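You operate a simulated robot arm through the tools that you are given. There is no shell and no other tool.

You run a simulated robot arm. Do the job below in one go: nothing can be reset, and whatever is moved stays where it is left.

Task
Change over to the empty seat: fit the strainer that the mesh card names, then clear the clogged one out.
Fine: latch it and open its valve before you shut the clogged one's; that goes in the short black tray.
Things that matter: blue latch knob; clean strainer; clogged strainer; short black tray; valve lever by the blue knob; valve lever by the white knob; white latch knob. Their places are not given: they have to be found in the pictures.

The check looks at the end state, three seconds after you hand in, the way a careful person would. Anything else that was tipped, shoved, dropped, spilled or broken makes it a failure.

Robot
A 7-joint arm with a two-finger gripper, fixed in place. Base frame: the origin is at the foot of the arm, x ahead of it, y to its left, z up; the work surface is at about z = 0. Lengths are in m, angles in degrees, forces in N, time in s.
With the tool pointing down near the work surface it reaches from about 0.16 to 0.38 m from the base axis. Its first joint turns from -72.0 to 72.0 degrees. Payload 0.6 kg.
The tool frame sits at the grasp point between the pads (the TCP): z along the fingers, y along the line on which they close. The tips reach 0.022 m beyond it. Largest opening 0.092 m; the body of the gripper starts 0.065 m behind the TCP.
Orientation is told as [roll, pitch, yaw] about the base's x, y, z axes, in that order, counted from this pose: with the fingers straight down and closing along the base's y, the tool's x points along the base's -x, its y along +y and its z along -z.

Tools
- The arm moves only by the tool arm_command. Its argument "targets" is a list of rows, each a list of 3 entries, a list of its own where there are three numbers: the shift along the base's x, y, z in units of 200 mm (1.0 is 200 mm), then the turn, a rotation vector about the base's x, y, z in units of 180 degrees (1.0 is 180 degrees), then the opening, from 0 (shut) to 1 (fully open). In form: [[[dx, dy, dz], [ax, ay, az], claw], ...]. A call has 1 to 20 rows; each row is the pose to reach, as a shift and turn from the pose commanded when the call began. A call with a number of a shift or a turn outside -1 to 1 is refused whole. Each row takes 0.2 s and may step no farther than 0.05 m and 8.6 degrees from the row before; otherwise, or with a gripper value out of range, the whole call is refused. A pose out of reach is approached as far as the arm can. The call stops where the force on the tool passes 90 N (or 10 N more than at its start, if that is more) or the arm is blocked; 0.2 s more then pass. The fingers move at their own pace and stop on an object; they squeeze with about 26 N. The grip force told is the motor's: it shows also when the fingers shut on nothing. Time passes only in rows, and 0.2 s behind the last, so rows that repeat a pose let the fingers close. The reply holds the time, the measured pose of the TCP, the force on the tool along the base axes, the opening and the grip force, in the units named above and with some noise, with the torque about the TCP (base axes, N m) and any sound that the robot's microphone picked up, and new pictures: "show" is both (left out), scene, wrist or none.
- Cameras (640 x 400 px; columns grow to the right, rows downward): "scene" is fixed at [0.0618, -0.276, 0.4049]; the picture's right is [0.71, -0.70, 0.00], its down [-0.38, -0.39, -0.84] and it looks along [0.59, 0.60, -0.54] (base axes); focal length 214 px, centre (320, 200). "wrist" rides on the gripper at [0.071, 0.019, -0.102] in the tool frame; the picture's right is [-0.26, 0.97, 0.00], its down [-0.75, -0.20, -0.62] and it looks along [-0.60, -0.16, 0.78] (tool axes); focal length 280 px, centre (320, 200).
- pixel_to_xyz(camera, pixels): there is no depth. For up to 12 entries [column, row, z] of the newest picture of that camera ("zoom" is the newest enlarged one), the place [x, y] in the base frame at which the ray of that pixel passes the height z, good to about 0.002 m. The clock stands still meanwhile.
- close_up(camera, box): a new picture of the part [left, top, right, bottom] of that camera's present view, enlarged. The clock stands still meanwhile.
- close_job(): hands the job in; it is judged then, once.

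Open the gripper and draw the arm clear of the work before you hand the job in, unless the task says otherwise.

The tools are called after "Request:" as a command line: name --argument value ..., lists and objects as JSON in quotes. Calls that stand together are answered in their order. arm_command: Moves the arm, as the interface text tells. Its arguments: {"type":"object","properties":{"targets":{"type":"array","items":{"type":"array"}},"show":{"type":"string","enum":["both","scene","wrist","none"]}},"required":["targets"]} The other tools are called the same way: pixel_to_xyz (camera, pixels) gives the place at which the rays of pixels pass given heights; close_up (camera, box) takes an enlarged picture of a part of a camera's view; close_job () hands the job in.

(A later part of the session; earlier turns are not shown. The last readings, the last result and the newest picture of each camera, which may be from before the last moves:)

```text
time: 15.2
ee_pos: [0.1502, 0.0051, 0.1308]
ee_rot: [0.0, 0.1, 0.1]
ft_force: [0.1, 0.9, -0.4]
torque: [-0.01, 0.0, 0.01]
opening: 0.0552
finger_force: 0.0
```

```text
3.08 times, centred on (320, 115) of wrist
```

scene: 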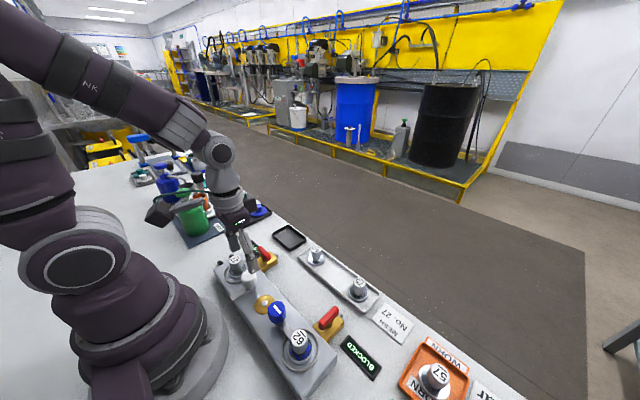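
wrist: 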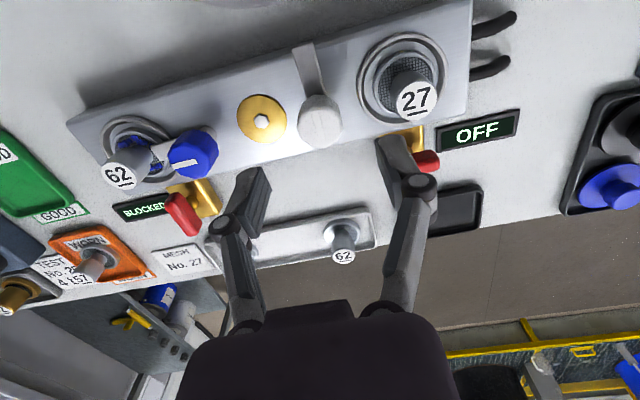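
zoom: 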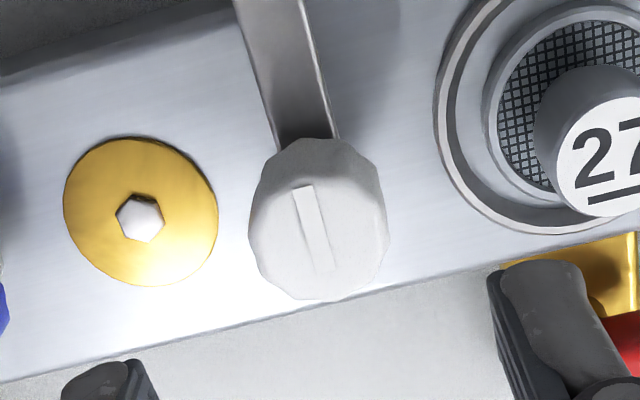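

The knob is centred under the TCP (zoom centre (319,232) ≈ expected row 126). I'll descend to z≈0.066 so the tips end around z≈0.044, above the latch arm.

Request:
arm_command --targets '[[[0, 0, -0.15], [0, 0, 0], 0.6], [[0, 0, -0.26], [0, 0, 0], 0.6], [[0, 0, -0.32], [0, 0, 0], 0.6], [[0, 0, -0.32], [0, 0, 0], 0.6]]' --show "both"

Request:
close_up --camera "wrist" --box '[230, 80, 410, 210]'

Request:
close_up --camera "scene" --box '[200, 225, 300, 300]'

```text
time: 16.2
ee_pos: [0.1512, 0.0053, 0.0672]
ee_rot: [-0.1, 0.2, -0.1]
ft_force: [0.2, -0.3, -0.4]
torque: [0.01, 0.02, -0.01]
opening: 0.0555
finger_force: 0.1
```

scene: 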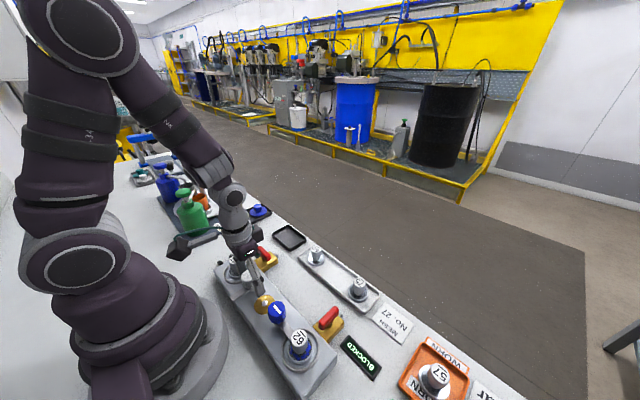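
wrist: 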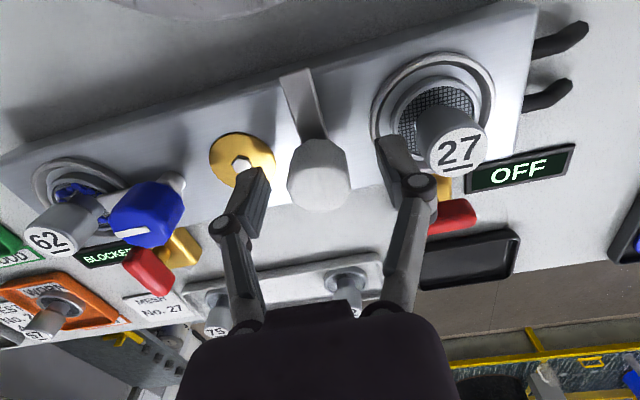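

```text
3.08 times, centred on (320, 145) of wrist
```

zoom: 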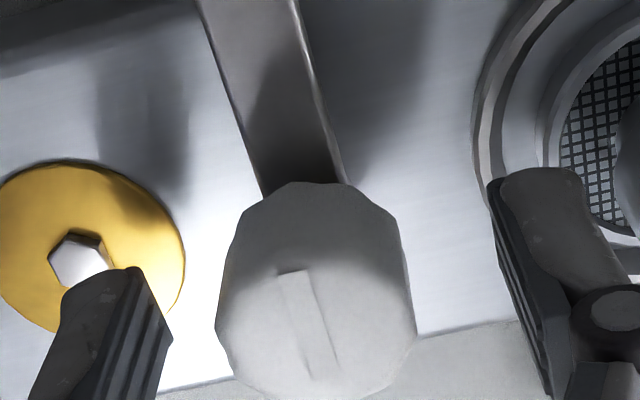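

```text
5.33 times, centred on (250, 262) of scene
```

zoom: 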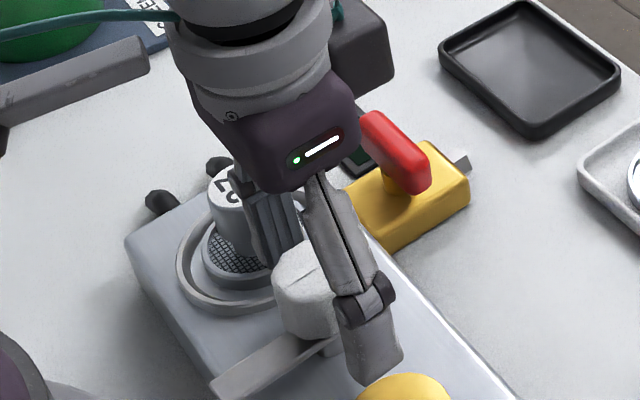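

The fingers straddle the knob with clearance to strainer 27. I'll close on the knob.

Request:
arm_command --targets '[[[0, 0, 0], [0, 0, 0], 0.0], [[0, 0, 0], [0, 0, 0], 0.0], [[0, 0, 0], [0, 0, 0], 0.0], [[0, 0, 0], [0, 0, 0], 0.0]]' --show "wrist"

```text
time: 17.2
ee_pos: [0.1516, 0.0054, 0.0672]
ee_rot: [0.0, 0.2, -0.1]
ft_force: [1.1, -4.0, -6.1]
torque: [0.12, -0.08, 0.0]
opening: 0.0273
finger_force: 27.6
```

wrist: 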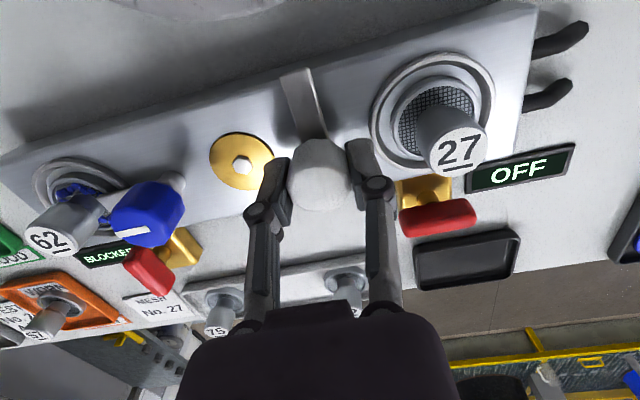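

The knob is gripped (opening 27.3 mm). The arm must swing from -x to +y (clockwise from above, negative z); I'll try 15° first and read the torque.

Request:
arm_command --targets '[[[0, 0, 0], [0, 0, -0.0417], 0.0], [[0, 0, 0], [0, 0, -0.0833], 0.0], [[0, 0, 0], [0, 0, -0.0833], 0.0]]' --show "wrist"

Request:
close_up --camera "wrist" --box '[230, 50, 410, 200]'

```text
time: 18.0
ee_pos: [0.1512, 0.0035, 0.0663]
ee_rot: [-0.1, 0.2, -15.3]
ft_force: [5.9, -9.5, -42.4]
torque: [-0.04, -0.32, -0.04]
opening: 0.0274
finger_force: 27.5
```

wrist: 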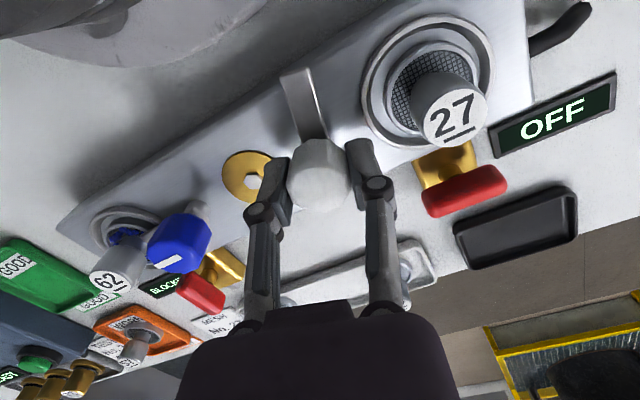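

```text
2.67 times, centred on (320, 125) of wrist
```

zoom: 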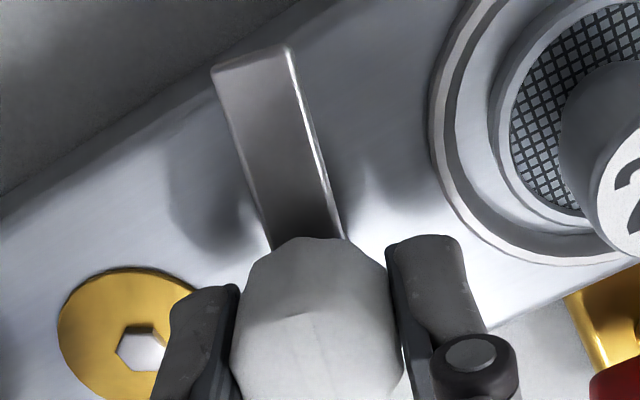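

The latch arm turns with the gripper, but the tool is being pulled down with about 42 N, so the knob seems to move down as it turns. I'll lower 1 mm to see how the force responds.

Request:
arm_command --targets '[[[0, 0, -0.005], [0, 0, 0], 0.0], [[0, 0, -0.005], [0, 0, 0], 0.0]]' --show "none"

```text
time: 18.6
ee_pos: [0.1511, 0.0034, 0.065]
ee_rot: [-0.1, 0.1, -15.1]
ft_force: [-2.4, -12.2, 20.2]
torque: [-0.27, 0.14, 0.02]
opening: 0.0275
finger_force: 28.4
```

1 mm lower changed the force from -42 N to +20 N, so the knob drops about 0.6 mm per 15°. I'll continue turning with a matching descent, 15° at a time.

Request:
arm_command --targets '[[[0, 0, -0.0005], [0, 0, -0.0417], 0.0], [[0, 0, -0.0015], [0, 0, -0.0833], 0.0], [[0, 0, -0.0015], [0, 0, -0.0833], 0.0]]' --show "wrist"

```text
time: 19.4
ee_pos: [0.1523, 0.0043, 0.0647]
ee_rot: [-0.1, 0.0, -30.3]
ft_force: [-4.8, -17.6, 17.1]
torque: [-0.33, 0.1, 0.06]
opening: 0.0275
finger_force: 27.5
```

wrist: 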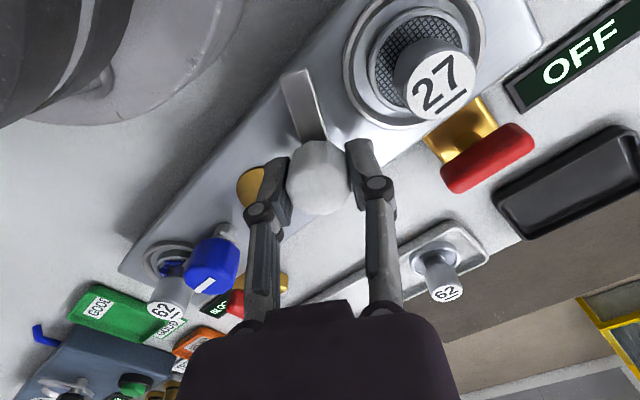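

At -30° the forces are moderate (fz +17, fy -17.6 N), so the drop is small. I'll continue another 15° with a 0.3 mm shift to -y and no descent.

Request:
arm_command --targets '[[[0, -0.0015, 0.0], [0, 0, -0.0417], 0.0], [[0, -0.0015, 0.0], [0, 0, -0.0833], 0.0], [[0, -0.0015, 0.0], [0, 0, -0.0833], 0.0]]' --show "none"

```text
time: 20.2
ee_pos: [0.1513, 0.0039, 0.0652]
ee_rot: [-0.3, 0.1, -45.2]
ft_force: [-6.8, -22.5, -7.7]
torque: [-0.3, 0.09, 0.02]
opening: 0.0274
finger_force: 28.3
```

At -45° all forces remain modest. I'll continue 15° more with -0.4 mm z and -0.3 mm y.

Request:
arm_command --targets '[[[0, -0.0015, -0.001], [0, 0, -0.0417], 0.0], [[0, -0.0015, -0.002], [0, 0, -0.0833], 0.0], [[0, -0.0015, -0.002], [0, 0, -0.0833], 0.0]]' --show "wrist"

```text
time: 21.0
ee_pos: [0.1508, 0.0043, 0.0655]
ee_rot: [-0.3, 0.1, -60.1]
ft_force: [-21.1, -17.0, 18.2]
torque: [-0.39, 0.42, 0.04]
opening: 0.0275
finger_force: 27.7
```

wrist: 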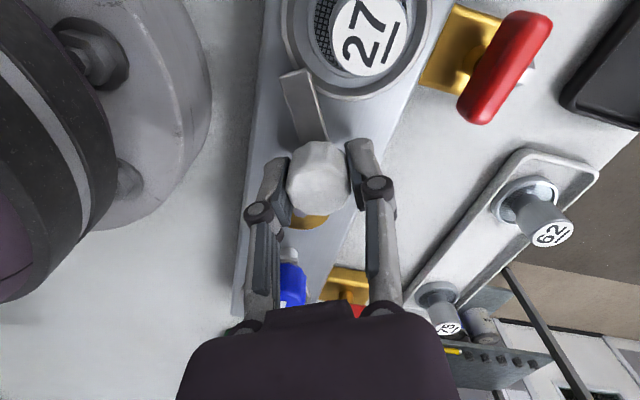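

At -60° the arm tip is approaching the rim of strainer 27. I'll continue 15° with a 0.4 mm shift to -x and 0.2 mm up to balance forces.

Request:
arm_command --targets '[[[-0.002, 0, 0.001], [0, 0, -0.0417], 0.0], [[-0.002, 0, 0.001], [0, 0, -0.0833], 0.0], [[-0.002, 0, 0.001], [0, 0, -0.0833], 0.0]]' --show "wrist"

Request:
close_up --camera "wrist" --box '[230, 0, 430, 160]'

```text
time: 21.8
ee_pos: [0.1511, 0.0044, 0.0662]
ee_rot: [-0.4, 0.1, -75.1]
ft_force: [-27.0, -17.1, -20.4]
torque: [-0.43, 0.18, 0.05]
opening: 0.0273
finger_force: 27.9
```

wrist: 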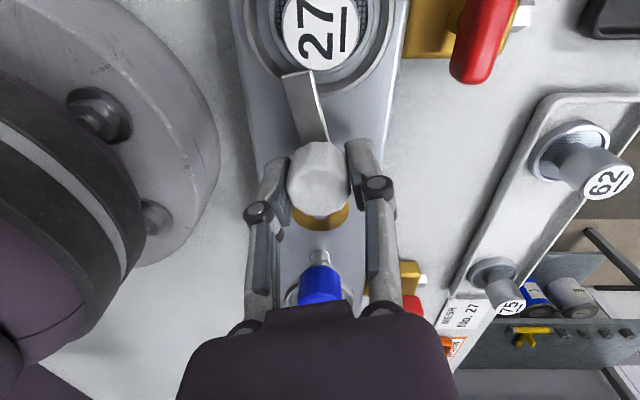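

```text
2.50 times, centred on (330, 80) of wrist
```

zoom: 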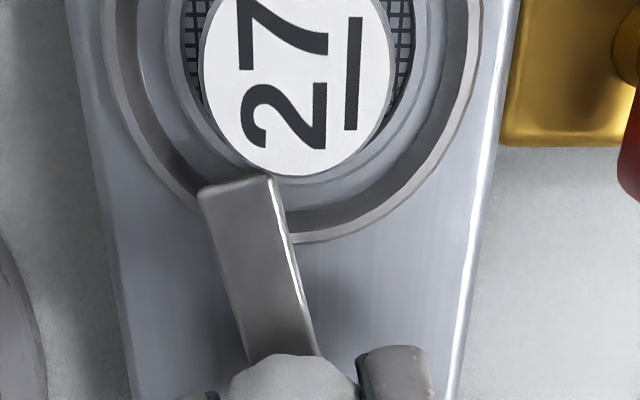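

The latch arm tip is now over the ring edge toward the rim. I'll turn the last 15° in 5° rows with a slight descent and check for a stop.

Request:
arm_command --targets '[[[-0.001, -0.001, -0.001], [0, 0, -0.028], 0.0], [[-0.002, -0.001, -0.0015], [0, 0, -0.056], 0.0], [[-0.002, -0.001, -0.002], [0, 0, -0.0833], 0.0], [[-0.002, -0.001, -0.002], [0, 0, -0.0833], 0.0]]' --show "both"

Request:
close_up --camera "wrist" --box '[230, 0, 430, 160]'

Request:
close_up --camera "scene" --box '[200, 225, 300, 300]'

```text
time: 22.8
ee_pos: [0.1501, 0.004, 0.0652]
ee_rot: [-0.5, 0.0, -90.0]
ft_force: [-34.6, -6.6, 11.0]
torque: [-0.07, 0.58, 0.19]
opening: 0.0273
finger_force: 28.1
```

scene: 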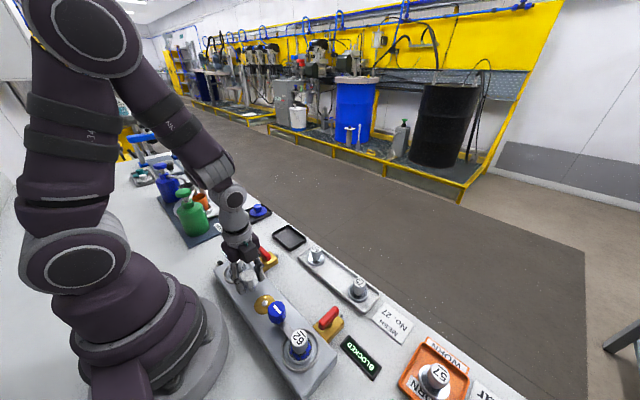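
wrist: 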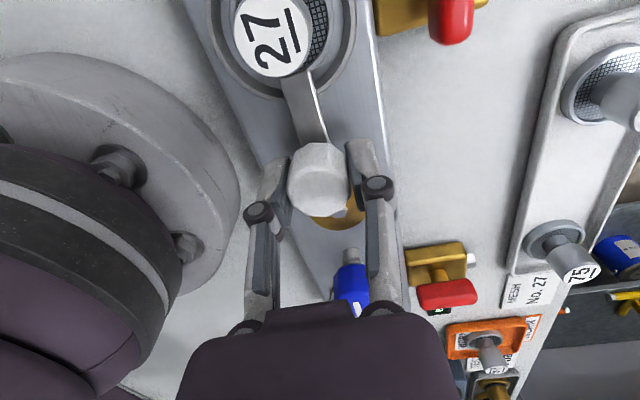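

```text
2.50 times, centred on (330, 80) of wrist
```

zoom: 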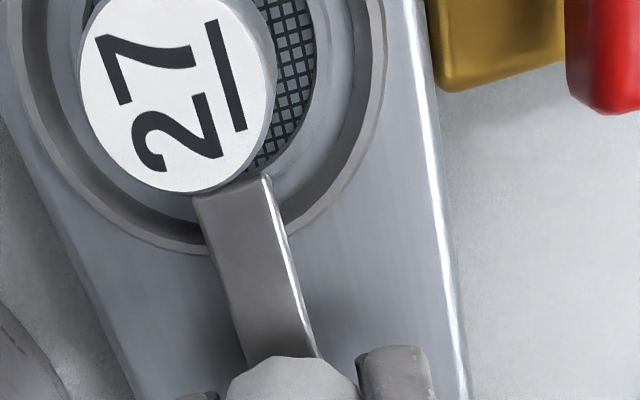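

```text
5.33 times, centred on (250, 262) of scene
```

zoom: 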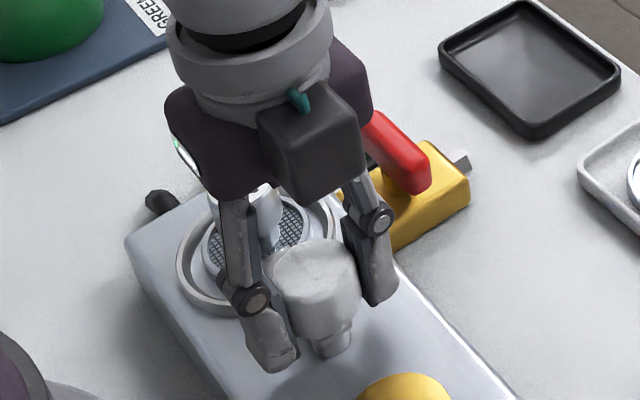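

The arm now points at strainer 27's handle, over its rim, and the twist torque rose to 0.19 Nm. I'll turn 3° more to see whether this is the stop.

Request:
arm_command --targets '[[[0, 0, 0], [0, 0, -0.0167], 0.0], [[0, 0, 0], [0, 0, -0.0167], 0.0]]' --show "none"

```text
time: 23.4
ee_pos: [0.1505, 0.0033, 0.0646]
ee_rot: [-0.5, 0.0, -93.1]
ft_force: [-35.5, -8.6, 7.0]
torque: [-0.21, 0.51, 0.21]
opening: 0.0273
finger_force: 27.2
```

The torque barely changed (0.21 Nm). I'll zoom to see whether the arm moved with the gripper or the knob slipped at a stop.

Request:
close_up --camera "wrist" --box '[230, 0, 430, 160]'

```text
2.50 times, centred on (330, 80) of wrist
```

zoom: 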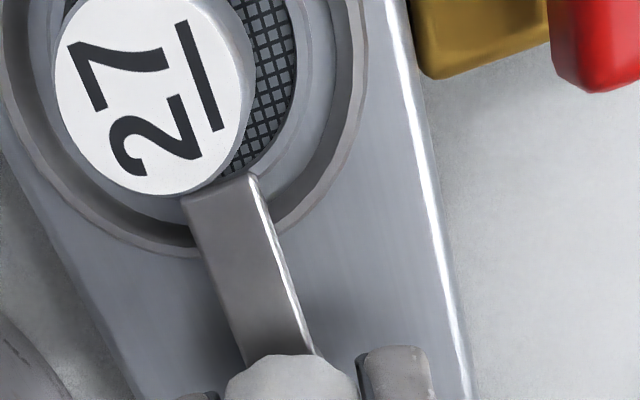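

The arm stayed put in the world while the gripper slipped 3°, so the latch is at its stop over the rim. I'll open the fingers and lift straight up.

Request:
arm_command --targets '[[[0, 0, 0], [0, 0, 0], 0.6], [[0, 0, 0], [0, 0, 0], 0.6], [[0, 0, 0], [0, 0, 0], 0.6], [[0, 0, 0.1], [0, 0, 0], 0.6], [[0, 0, 0.25], [0, 0, 0], 0.6], [[0, 0, 0.4], [0, 0, 0], 0.6], [[0, 0, 0.5], [0, 0, 0], 0.6], [[0, 0, 0.5], [0, 0, 0], 0.6]]' --show "both"

Request:
close_up --camera "scene" --box '[200, 225, 300, 300]'

Request:
close_up --camera "wrist" --box '[200, 0, 420, 160]'

```text
time: 25.2
ee_pos: [0.1495, 0.0051, 0.1652]
ee_rot: [0.0, 0.0, -93.0]
ft_force: [0.2, -0.1, -0.5]
torque: [0.03, 0.0, 0.01]
opening: 0.0552
finger_force: 0.0
```

scene: 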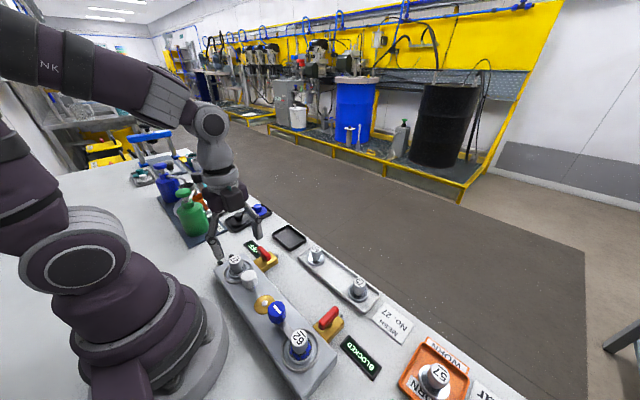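
wrist: 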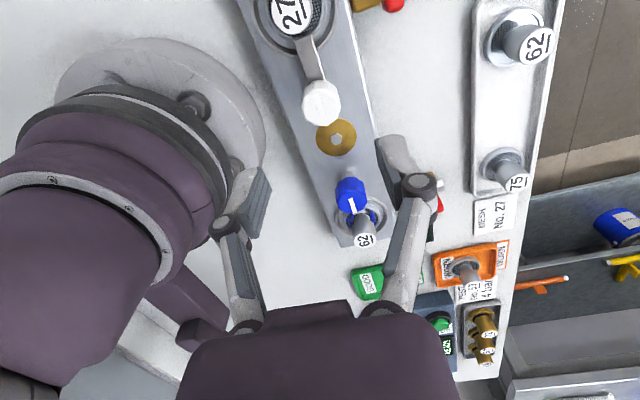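

```text
5.33 times, centred on (250, 262) of scene
```

zoom: 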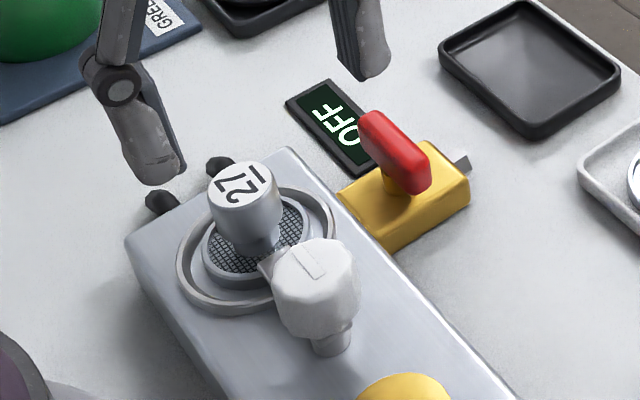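

```text
2.50 times, centred on (310, 80) of wrist
```

zoom: 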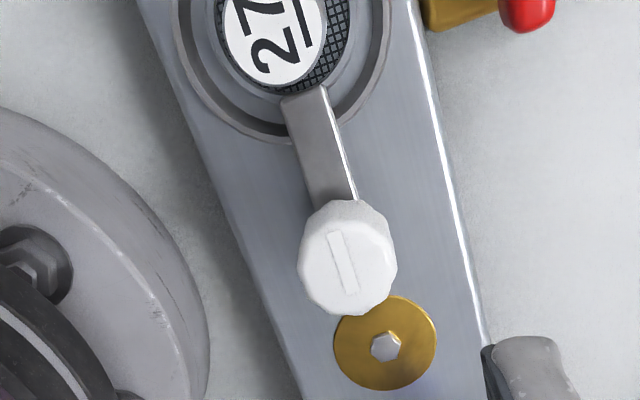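

The white latch arm now lies over strainer 27's rim, and the display still reads OFF. Next is the valve lever by the white knob near (0.212,0.065); I'll move above it, correcting yaw to -90, to view it closely.

Request:
arm_command --targets '[[[0.1, 0.1, 0.0], [0, 0, 0.0167], 0.6], [[0.2, 0.2, 0.0], [0, 0, 0.0167], 0.6], [[0.31, 0.303, 0.0], [0, 0, 0.0167], 0.6], [[0.31, 0.303, -0.1], [0, 0, 0.0167], 0.6], [[0.31, 0.303, -0.1], [0, 0, 0.0167], 0.6]]' --show "both"

Request:
close_up --camera "wrist" --box '[200, 40, 440, 200]'

Request:
close_up --camera "scene" --box '[235, 225, 315, 285]'

```text
time: 26.4
ee_pos: [0.2114, 0.0641, 0.1444]
ee_rot: [-0.1, 0.0, -90.0]
ft_force: [-0.3, 0.2, 0.7]
torque: [-0.03, 0.01, -0.02]
opening: 0.0551
finger_force: 0.1
```

scene: 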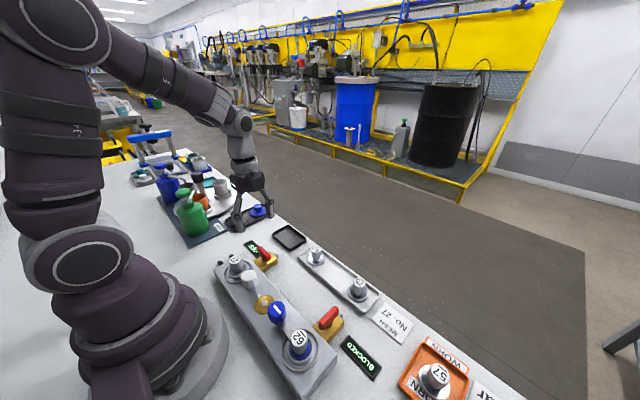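
wrist: 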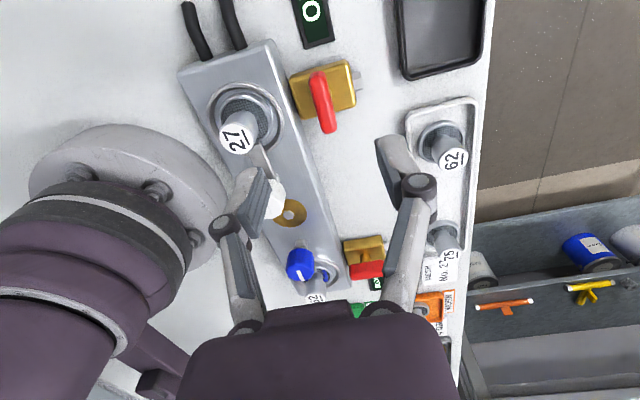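

```text
2.50 times, centred on (320, 120) of wrist
```

zoom: 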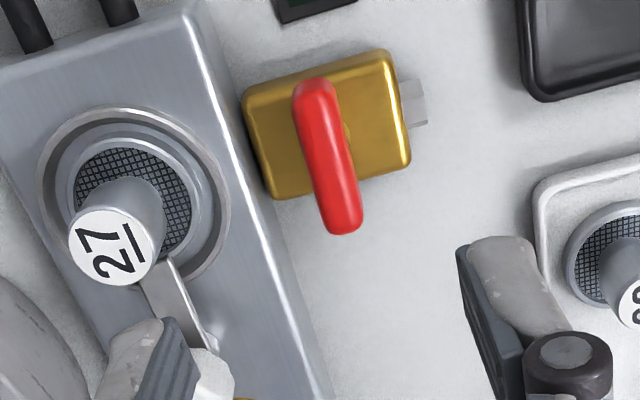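

```text
6.67 times, centred on (275, 255) of scene
```

zoom: 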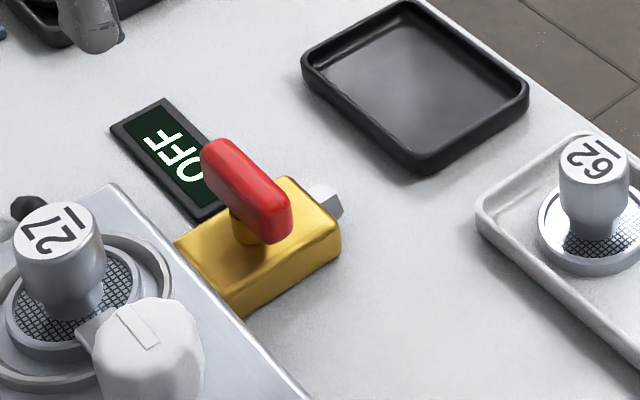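

The lever is a red bar lying along y across the gold body (which lies along x); wrist centre (324,102), scene centre (264,253). I'll triangulate it.

Request:
pixel_to_xyz --camera "wrist" --pixels '[[324, 102, 0.03], [324, 102, 0.045], [323.2, 90, 0.02], [317, 75, 0.045], [328.5, 130, 0.045]]'

Request:
pixel_to_xyz --camera "scene" --pixels '[[264.05, 253.2, 0.03], [264.05, 253.2, 0.045], [266.5, 260.5, 0.02], [258, 246, 0.045], [271, 260, 0.045]]'

```text
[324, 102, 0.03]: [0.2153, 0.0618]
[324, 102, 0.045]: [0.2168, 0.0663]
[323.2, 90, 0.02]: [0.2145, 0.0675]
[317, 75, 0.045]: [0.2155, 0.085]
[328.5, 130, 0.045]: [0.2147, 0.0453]
```

```text
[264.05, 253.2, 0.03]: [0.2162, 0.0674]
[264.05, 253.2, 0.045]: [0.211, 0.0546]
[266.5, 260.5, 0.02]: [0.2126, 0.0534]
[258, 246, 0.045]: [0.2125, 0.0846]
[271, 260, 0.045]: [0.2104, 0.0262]
```

Lever centre ≈ (0.215,0.064), top z≈0.035, body top z≈0.01. I'll narrow to 30 mm (the manifold edge is near x≈0.184) and go down to z≈0.07 first to verify alignment.

Request:
arm_command --targets '[[[0.019, -0.0015, 0.0], [0, 0, 0], 0.326], [[0.019, -0.0015, -0.15], [0, 0, 0], 0.326], [[0.019, -0.0015, -0.37], [0, 0, 0], 0.326], [[0.019, -0.0015, -0.37], [0, 0, 0], 0.326]]' --show "both"

Request:
close_up --camera "wrist" --box '[230, 70, 410, 200]'

Request:
close_up --camera "scene" --box '[225, 215, 315, 285]'

```text
time: 27.4
ee_pos: [0.2157, 0.0641, 0.071]
ee_rot: [-0.2, 0.0, -90.0]
ft_force: [0.2, 0.4, -0.6]
torque: [-0.01, 0.02, 0.0]
opening: 0.03
finger_force: 0.0
```

scene: 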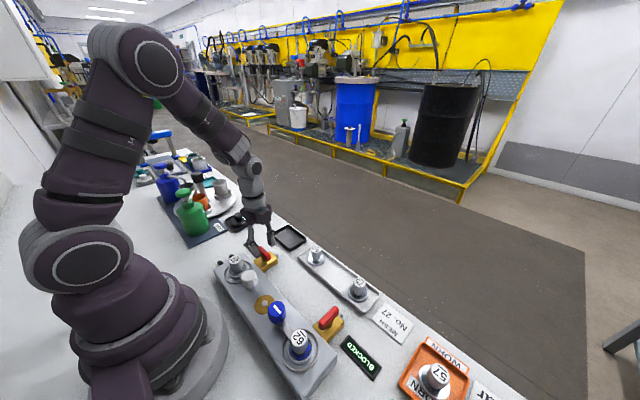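
wrist: 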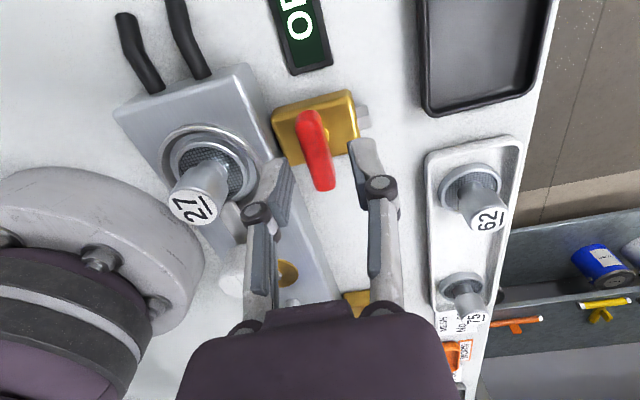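

```text
3.08 times, centred on (320, 135) of wrist
```

zoom: 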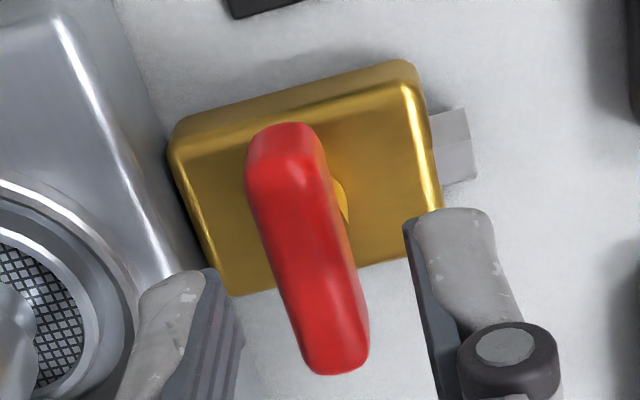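

```text
5.71 times, centred on (270, 250) of scene
```

zoom: 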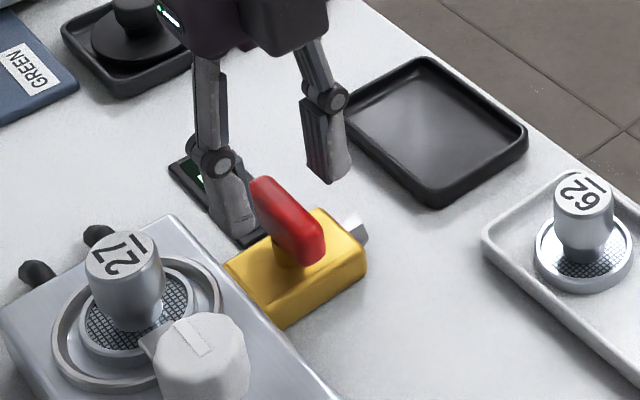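

The lever's centre looks about 5 mm toward -y of the stem, so it is offset. I'll look closely at the open blue-side lever to learn which way its handle points when open.

Request:
close_up --camera "scene" --box '[300, 295, 360, 345]'

Request:
close_up --camera "scene" --box '[240, 235, 300, 285]'

```text
8.00 times, centred on (330, 320) of scene
```

zoom: 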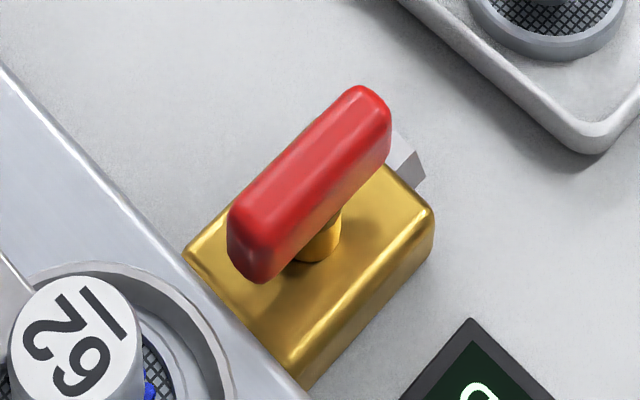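

```text
8.00 times, centred on (270, 260) of scene
```

zoom: 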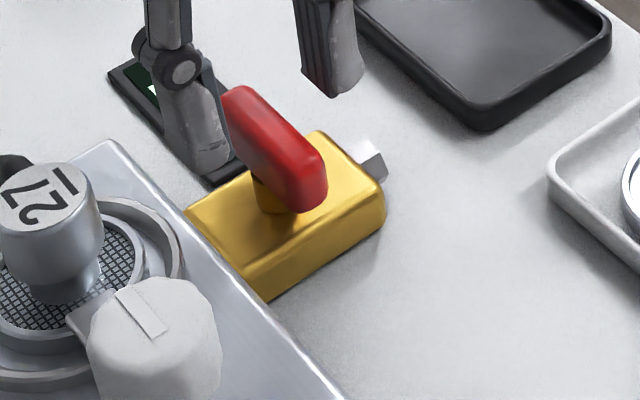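

Both levers look like bars roughly symmetric about their stems. I'll triangulate the white-side lever again with the closer view.

Request:
pixel_to_xyz --camera "wrist" --pixels '[[317.4, 155, 0.03], [317.4, 155, 0.035], [317.4, 155, 0.04], [317.4, 155, 0.045], [317.4, 131, 0.012], [310, 122, 0.038], [326, 185, 0.038]]'

Request:
pixel_to_xyz --camera "scene" --pixels '[[264, 251.2, 0.035], [264, 251.2, 0.04], [264, 251.2, 0.045], [266, 261, 0.012], [260, 246.5, 0.038], [269.5, 256, 0.038]]'

```text
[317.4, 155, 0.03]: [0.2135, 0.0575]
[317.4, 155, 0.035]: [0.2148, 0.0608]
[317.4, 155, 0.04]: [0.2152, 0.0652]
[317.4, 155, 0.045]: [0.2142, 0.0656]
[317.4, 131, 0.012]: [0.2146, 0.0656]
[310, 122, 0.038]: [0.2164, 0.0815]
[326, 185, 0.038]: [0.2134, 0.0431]
```

```text
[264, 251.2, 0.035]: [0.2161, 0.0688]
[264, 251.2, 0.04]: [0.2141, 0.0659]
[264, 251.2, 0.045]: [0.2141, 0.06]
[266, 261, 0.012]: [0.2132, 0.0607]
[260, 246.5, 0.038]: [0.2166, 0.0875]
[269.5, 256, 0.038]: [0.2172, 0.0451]
```

Lever centre ≈ (0.2145,0.0645), top z≈0.040. I'll descend to TCP z≈0.045 (tips at ≈0.023, above the body) and close on the bar.

Request:
arm_command --targets '[[[-0.0025, 0.0025, -0.07], [0, 0, 0], 0.326], [[-0.0025, 0.0025, -0.1275], [0, 0, 0], 0.326], [[-0.0025, 0.0025, -0.1275], [0, 0, 0], 0.326], [[-0.0025, 0.0025, -0.1275], [0, 0, 0], 0.0], [[-0.0025, 0.0025, -0.1275], [0, 0, 0], 0.0], [[-0.0025, 0.0025, -0.1275], [0, 0, 0], 0.0], [[-0.0025, 0.0025, -0.1275], [0, 0, 0], 0.0]]' --show "both"

Request:
close_up --camera "scene" --box '[235, 225, 305, 285]'

```text
time: 29.0
ee_pos: [0.2145, 0.0647, 0.0452]
ee_rot: [-0.4, 0.0, -89.9]
ft_force: [-21.7, 1.1, -4.7]
torque: [-0.06, 0.42, -0.05]
opening: 0.0126
finger_force: 28.8
```

scene: 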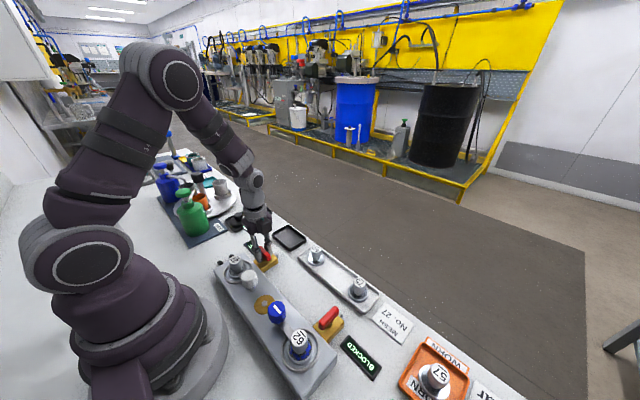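
wrist: 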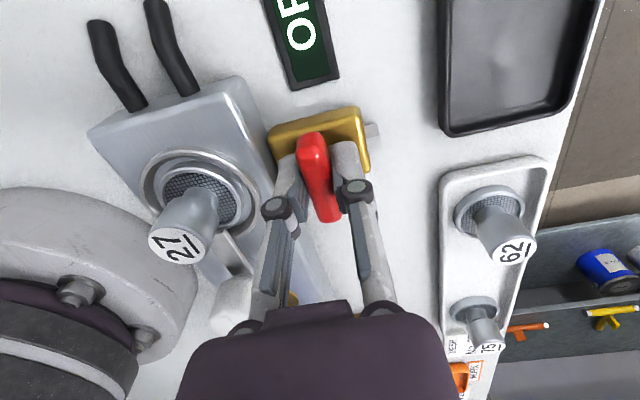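

```text
6.67 times, centred on (270, 255) of scene
```

zoom: 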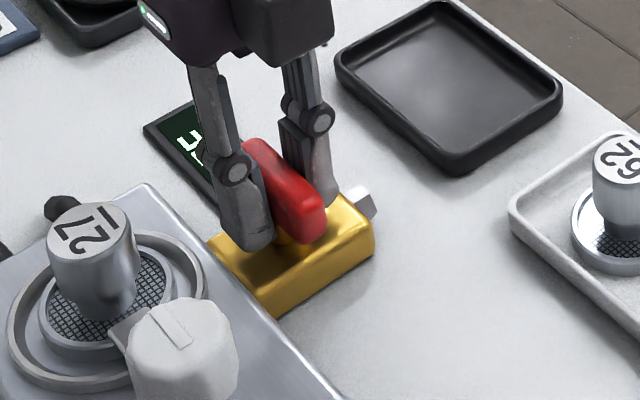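

The bar is gripped (12.6 mm). I'll shift 0.4 mm toward -x to relieve the side force, then try turning +7.5° and read the torque.

Request:
arm_command --targets '[[[-0.002, 0, 0], [0, 0, 0.0], 0.0], [[-0.002, 0, 0], [0, 0, 0.0208], 0.0], [[-0.002, 0, 0], [0, 0, 0.0417], 0.0], [[-0.002, 0, 0], [0, 0, 0.0417], 0.0]]' --show "wrist"

Request:
close_up --camera "wrist" --box '[230, 80, 410, 230]'

```text
time: 30.0
ee_pos: [0.2132, 0.0641, 0.0445]
ee_rot: [-0.4, 0.0, -82.4]
ft_force: [-29.1, 0.4, -11.2]
torque: [0.01, 0.49, -0.06]
opening: 0.0126
finger_force: 28.1
```

wrist: 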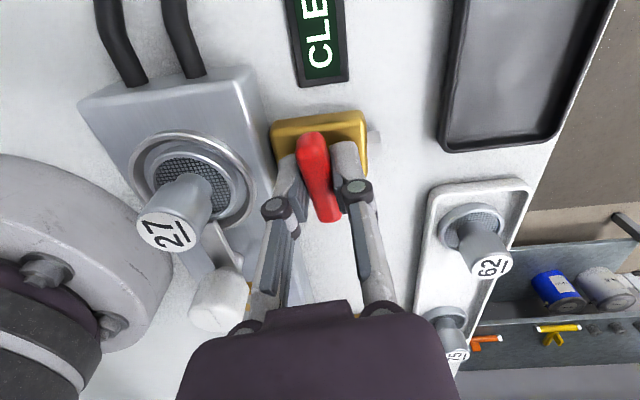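

```text
2.67 times, centred on (320, 155) of wrist
```

zoom: 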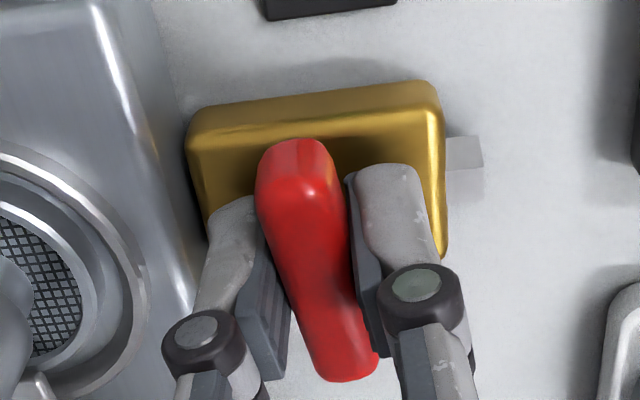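

The display by this valve changed from OFF to "CLE…" and the lever turned freely, so + is the opening direction. I'll continue turning with a 0.5 mm correction toward -x.

Request:
arm_command --targets '[[[-0.0025, 0, -0.0005], [0, 0, 0.0417], 0.0], [[-0.0025, 0, -0.0005], [0, 0, 0.0833], 0.0], [[-0.0025, 0, -0.0005], [0, 0, 0.0833], 0.0]]' --show "none"

```text
time: 30.8
ee_pos: [0.2135, 0.0637, 0.0456]
ee_rot: [-0.3, -0.1, -67.5]
ft_force: [-29.6, -1.3, -4.2]
torque: [-0.06, 0.48, -0.06]
opening: 0.0123
finger_force: 27.6
```

Still about -30 N along x but stable and the lever is moving. I'll go on 15° with another 0.5 mm toward -x.

Request:
arm_command --targets '[[[-0.0025, 0, 0], [0, 0, 0.0417], 0.0], [[-0.0025, 0, 0], [0, 0, 0.0833], 0.0], [[-0.0025, 0, 0], [0, 0, 0.0833], 0.0]]' --show "wrist"

```text
time: 31.6
ee_pos: [0.2126, 0.0647, 0.0444]
ee_rot: [-0.2, 0.1, -52.4]
ft_force: [-25.8, -4.9, -12.0]
torque: [-0.05, 0.48, -0.01]
opening: 0.0128
finger_force: 28.0
```

wrist: 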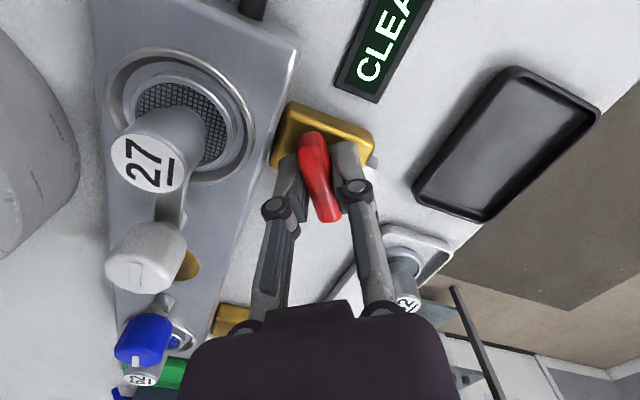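

The lever follows the gripper (display "CLEAR"). I'll continue 30° in two steps' worth of rows with a small correction.

Request:
arm_command --targets '[[[-0.0015, 0, 0], [0, 0, 0.0417], 0.0], [[-0.0015, 0, 0], [0, 0, 0.0833], 0.0], [[-0.002, 0, 0], [0, 0, 0.125], 0.0], [[-0.002, 0, 0], [0, 0, 0.1667], 0.0], [[-0.002, 0, 0], [0, 0, 0.1667], 0.0]]' --show "none"

```text
time: 32.8
ee_pos: [0.2122, 0.0624, 0.0461]
ee_rot: [-0.3, 0.1, -22.5]
ft_force: [-25.4, -19.4, -2.7]
torque: [-0.39, 0.39, -0.04]
opening: 0.0127
finger_force: 27.9
```

At yaw -22.5° forces are about -25/-19 N, torque low. I'll turn the remaining 22.5° with a 0.4 mm shift to -y.

Request:
arm_command --targets '[[[0, -0.0015, 0], [0, 0, 0.0417], 0.0], [[0, -0.002, 0], [0, 0, 0.0833], 0.0], [[0, -0.002, 0], [0, 0, 0.125], 0.0], [[0, -0.002, 0], [0, 0, 0.125], 0.0]]' --show "both"

Request:
close_up --camera "wrist" --box '[200, 60, 440, 240]'

Request:
close_up --camera "scene" --box '[235, 225, 305, 285]'

```text
time: 33.8
ee_pos: [0.2121, 0.0632, 0.0444]
ee_rot: [-0.3, 0.2, -0.1]
ft_force: [-19.5, -32.9, -6.4]
torque: [-0.53, 0.72, -0.05]
opening: 0.0124
finger_force: 28.2
```

scene: 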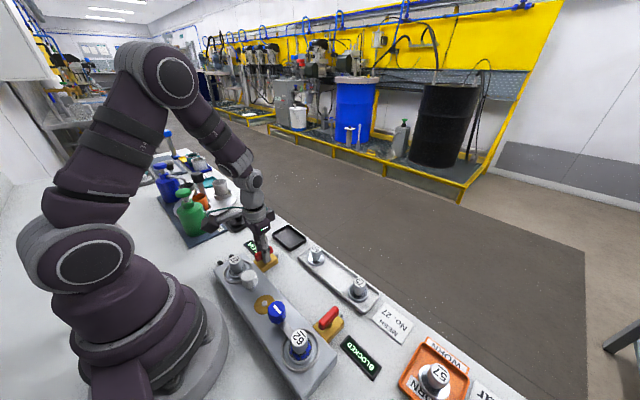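
wrist: 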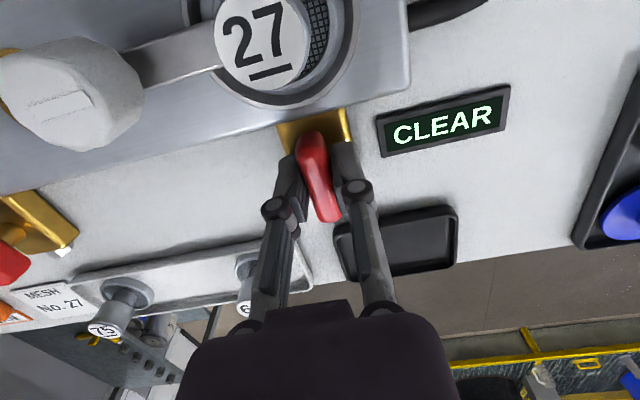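

```text
2.22 times, centred on (320, 150) of wrist
```

zoom: 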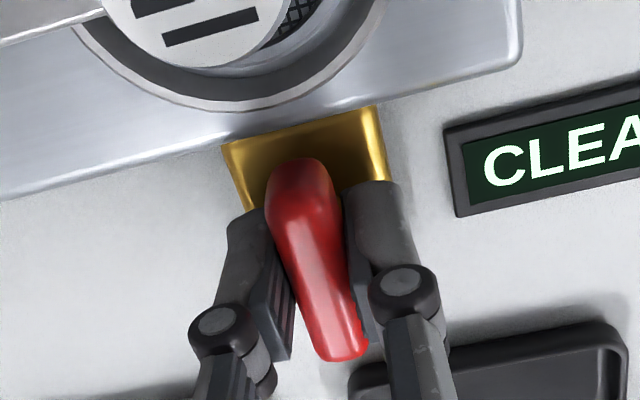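

```text
6.67 times, centred on (270, 255) of scene
```

zoom: 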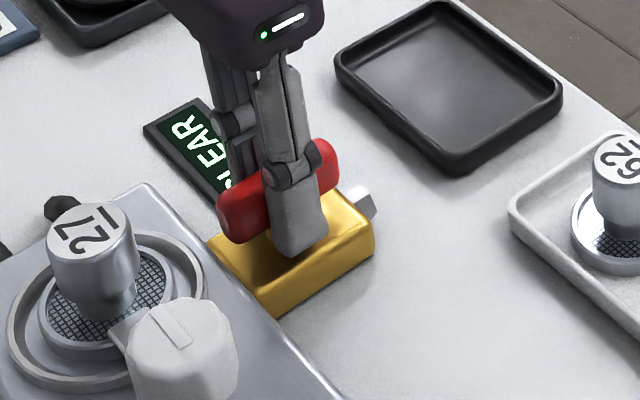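

The lever now lies along the body's axis and the display reads CLEAR. I'll nudge +4° to see if it is at its stop.

Request:
arm_command --targets '[[[0, -0.001, 0], [0, 0, 0.0222], 0.0], [[0, -0.001, 0], [0, 0, 0.0222], 0.0]]' --show "wrist"

Request:
close_up --camera "wrist" --box '[200, 60, 440, 240]'

```text
time: 34.4
ee_pos: [0.2133, 0.0632, 0.0453]
ee_rot: [-0.2, 0.1, 3.9]
ft_force: [-15.5, -32.5, -7.6]
torque: [-0.52, 0.42, -0.52]
opening: 0.0133
finger_force: 28.5
```

wrist: 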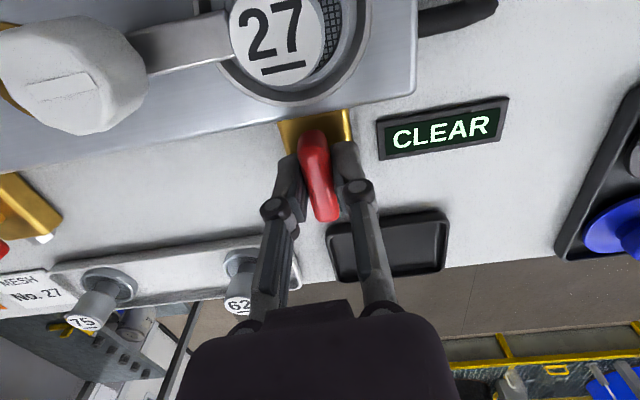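

```text
2.22 times, centred on (320, 150) of wrist
```

zoom: 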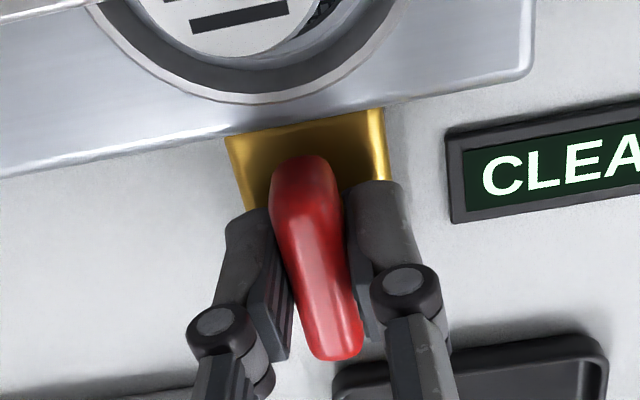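

Torque jumped to -0.52 Nm: that is the stop, so the valve is fully open. I'll relax back 4°, open to 35 mm, and lift.

Request:
arm_command --targets '[[[0, 0, 0], [0, 0, -0.02], 0.0], [[0, 0, 0], [0, 0, -0.02], 0.38], [[0, 0, 0], [0, 0, -0.02], 0.38], [[0, 0, 0], [0, 0, -0.02], 0.38], [[0, 0, 0.1], [0, 0, -0.02], 0.38], [[0, 0, 0.25], [0, 0, -0.02], 0.38], [[0, 0, 0.45], [0, 0, -0.02], 0.38], [[0, 0, 0.6], [0, 0, -0.02], 0.38], [[0, 0, 0.6], [0, 0, -0.02], 0.38]]' --show "both"

Request:
close_up --camera "scene" --box '[210, 225, 310, 300]'

Request:
close_up --camera "wrist" --box '[0, 0, 460, 290]'

```text
time: 36.4
ee_pos: [0.2148, 0.0642, 0.1653]
ee_rot: [-0.2, 0.1, 0.5]
ft_force: [0.0, 0.6, 0.7]
torque: [0.02, 0.01, -0.04]
opening: 0.0353
finger_force: 0.0
```

scene: 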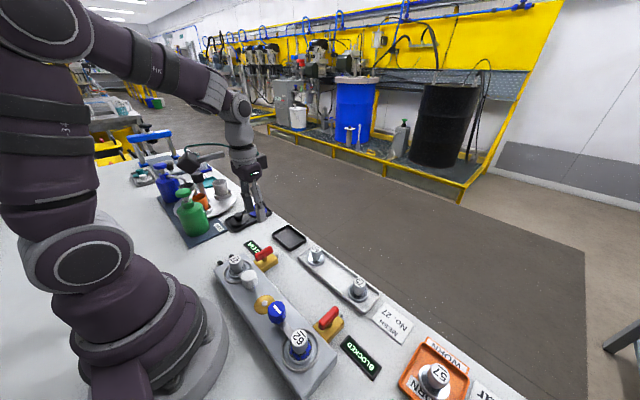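
wrist: 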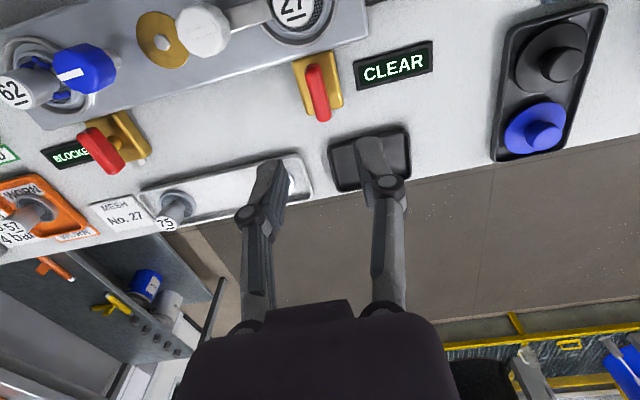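

```text
5.33 times, centred on (260, 262) of scene
```

zoom: 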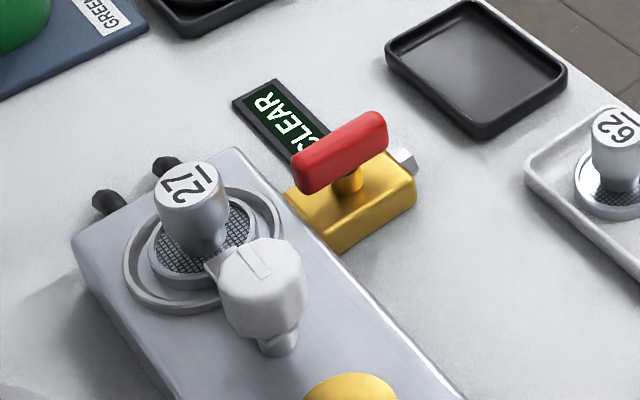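

```text
1.38 times, centred on (230, 145) of wrist
```

zoom: 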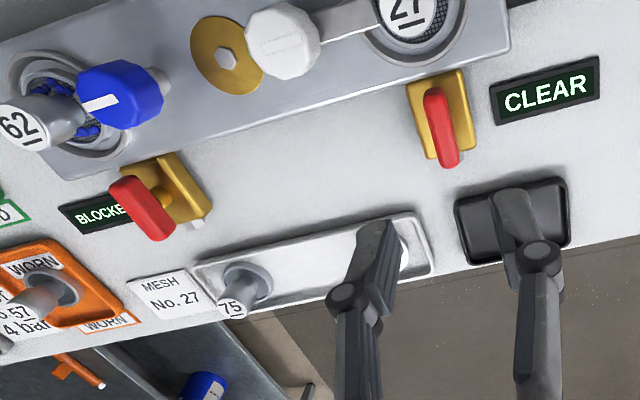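

Strainer 27 is latched and its valve is open (CLEAR), matching the still-open blue-side lever's orientation. Next I move over the blue-side lever near (0.214,-0.143) at safe height.

Request:
pixel_to_xyz --camera "scene" --pixels '[[329, 316.25, 0.035], [329, 316.25, 0.04], [329, 316.25, 0.045]]'

Request:
arm_command --targets '[[[0, -0.2, 0], [0, 0, 0], 0.38], [[0, -0.42, 0], [0, 0, 0], 0.38], [[0, -0.64, 0], [0, 0, 0], 0.38], [[0, -0.84, 0], [0, 0, 0], 0.38], [[0, -1.0, 0], [0, 0, 0], 0.38], [[0, -1.0, -0.2], [0, 0, 0], 0.38], [[0, -1.0, -0.2], [0, 0, 0], 0.38]]' --show "both"

Request:
close_up --camera "wrist" --box '[220, 40, 420, 170]'

```text
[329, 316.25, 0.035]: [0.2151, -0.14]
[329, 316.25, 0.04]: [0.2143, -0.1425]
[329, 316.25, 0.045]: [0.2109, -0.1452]
```

```text
time: 38.0
ee_pos: [0.2125, -0.1361, 0.125]
ee_rot: [-0.1, 0.0, 0.3]
ft_force: [-0.2, 0.3, -0.3]
torque: [0.03, -0.02, -0.01]
opening: 0.0349
finger_force: 0.1
```

scene: 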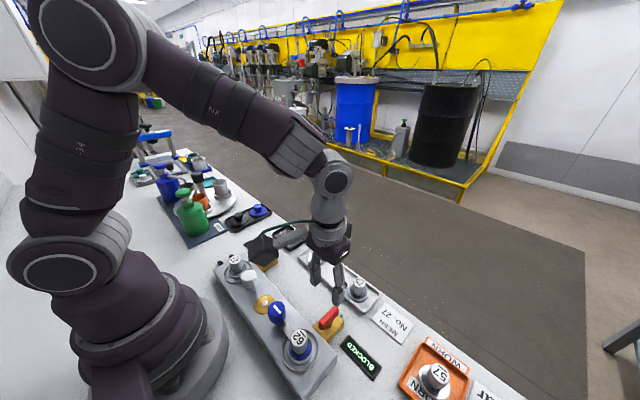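
wrist: 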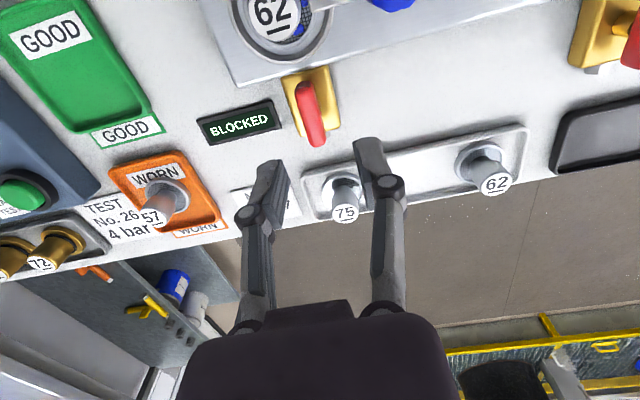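

```text
3.08 times, centred on (320, 105) of wrist
```

zoom: 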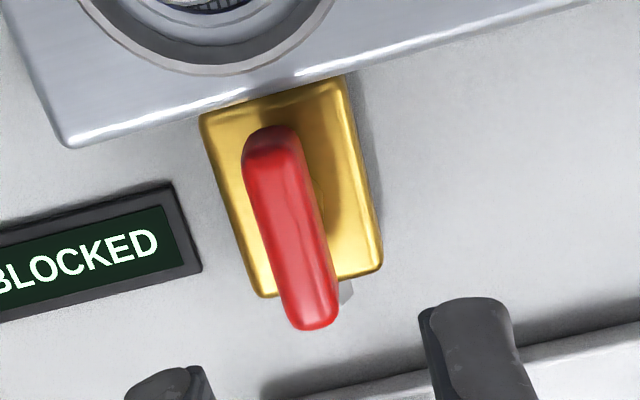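

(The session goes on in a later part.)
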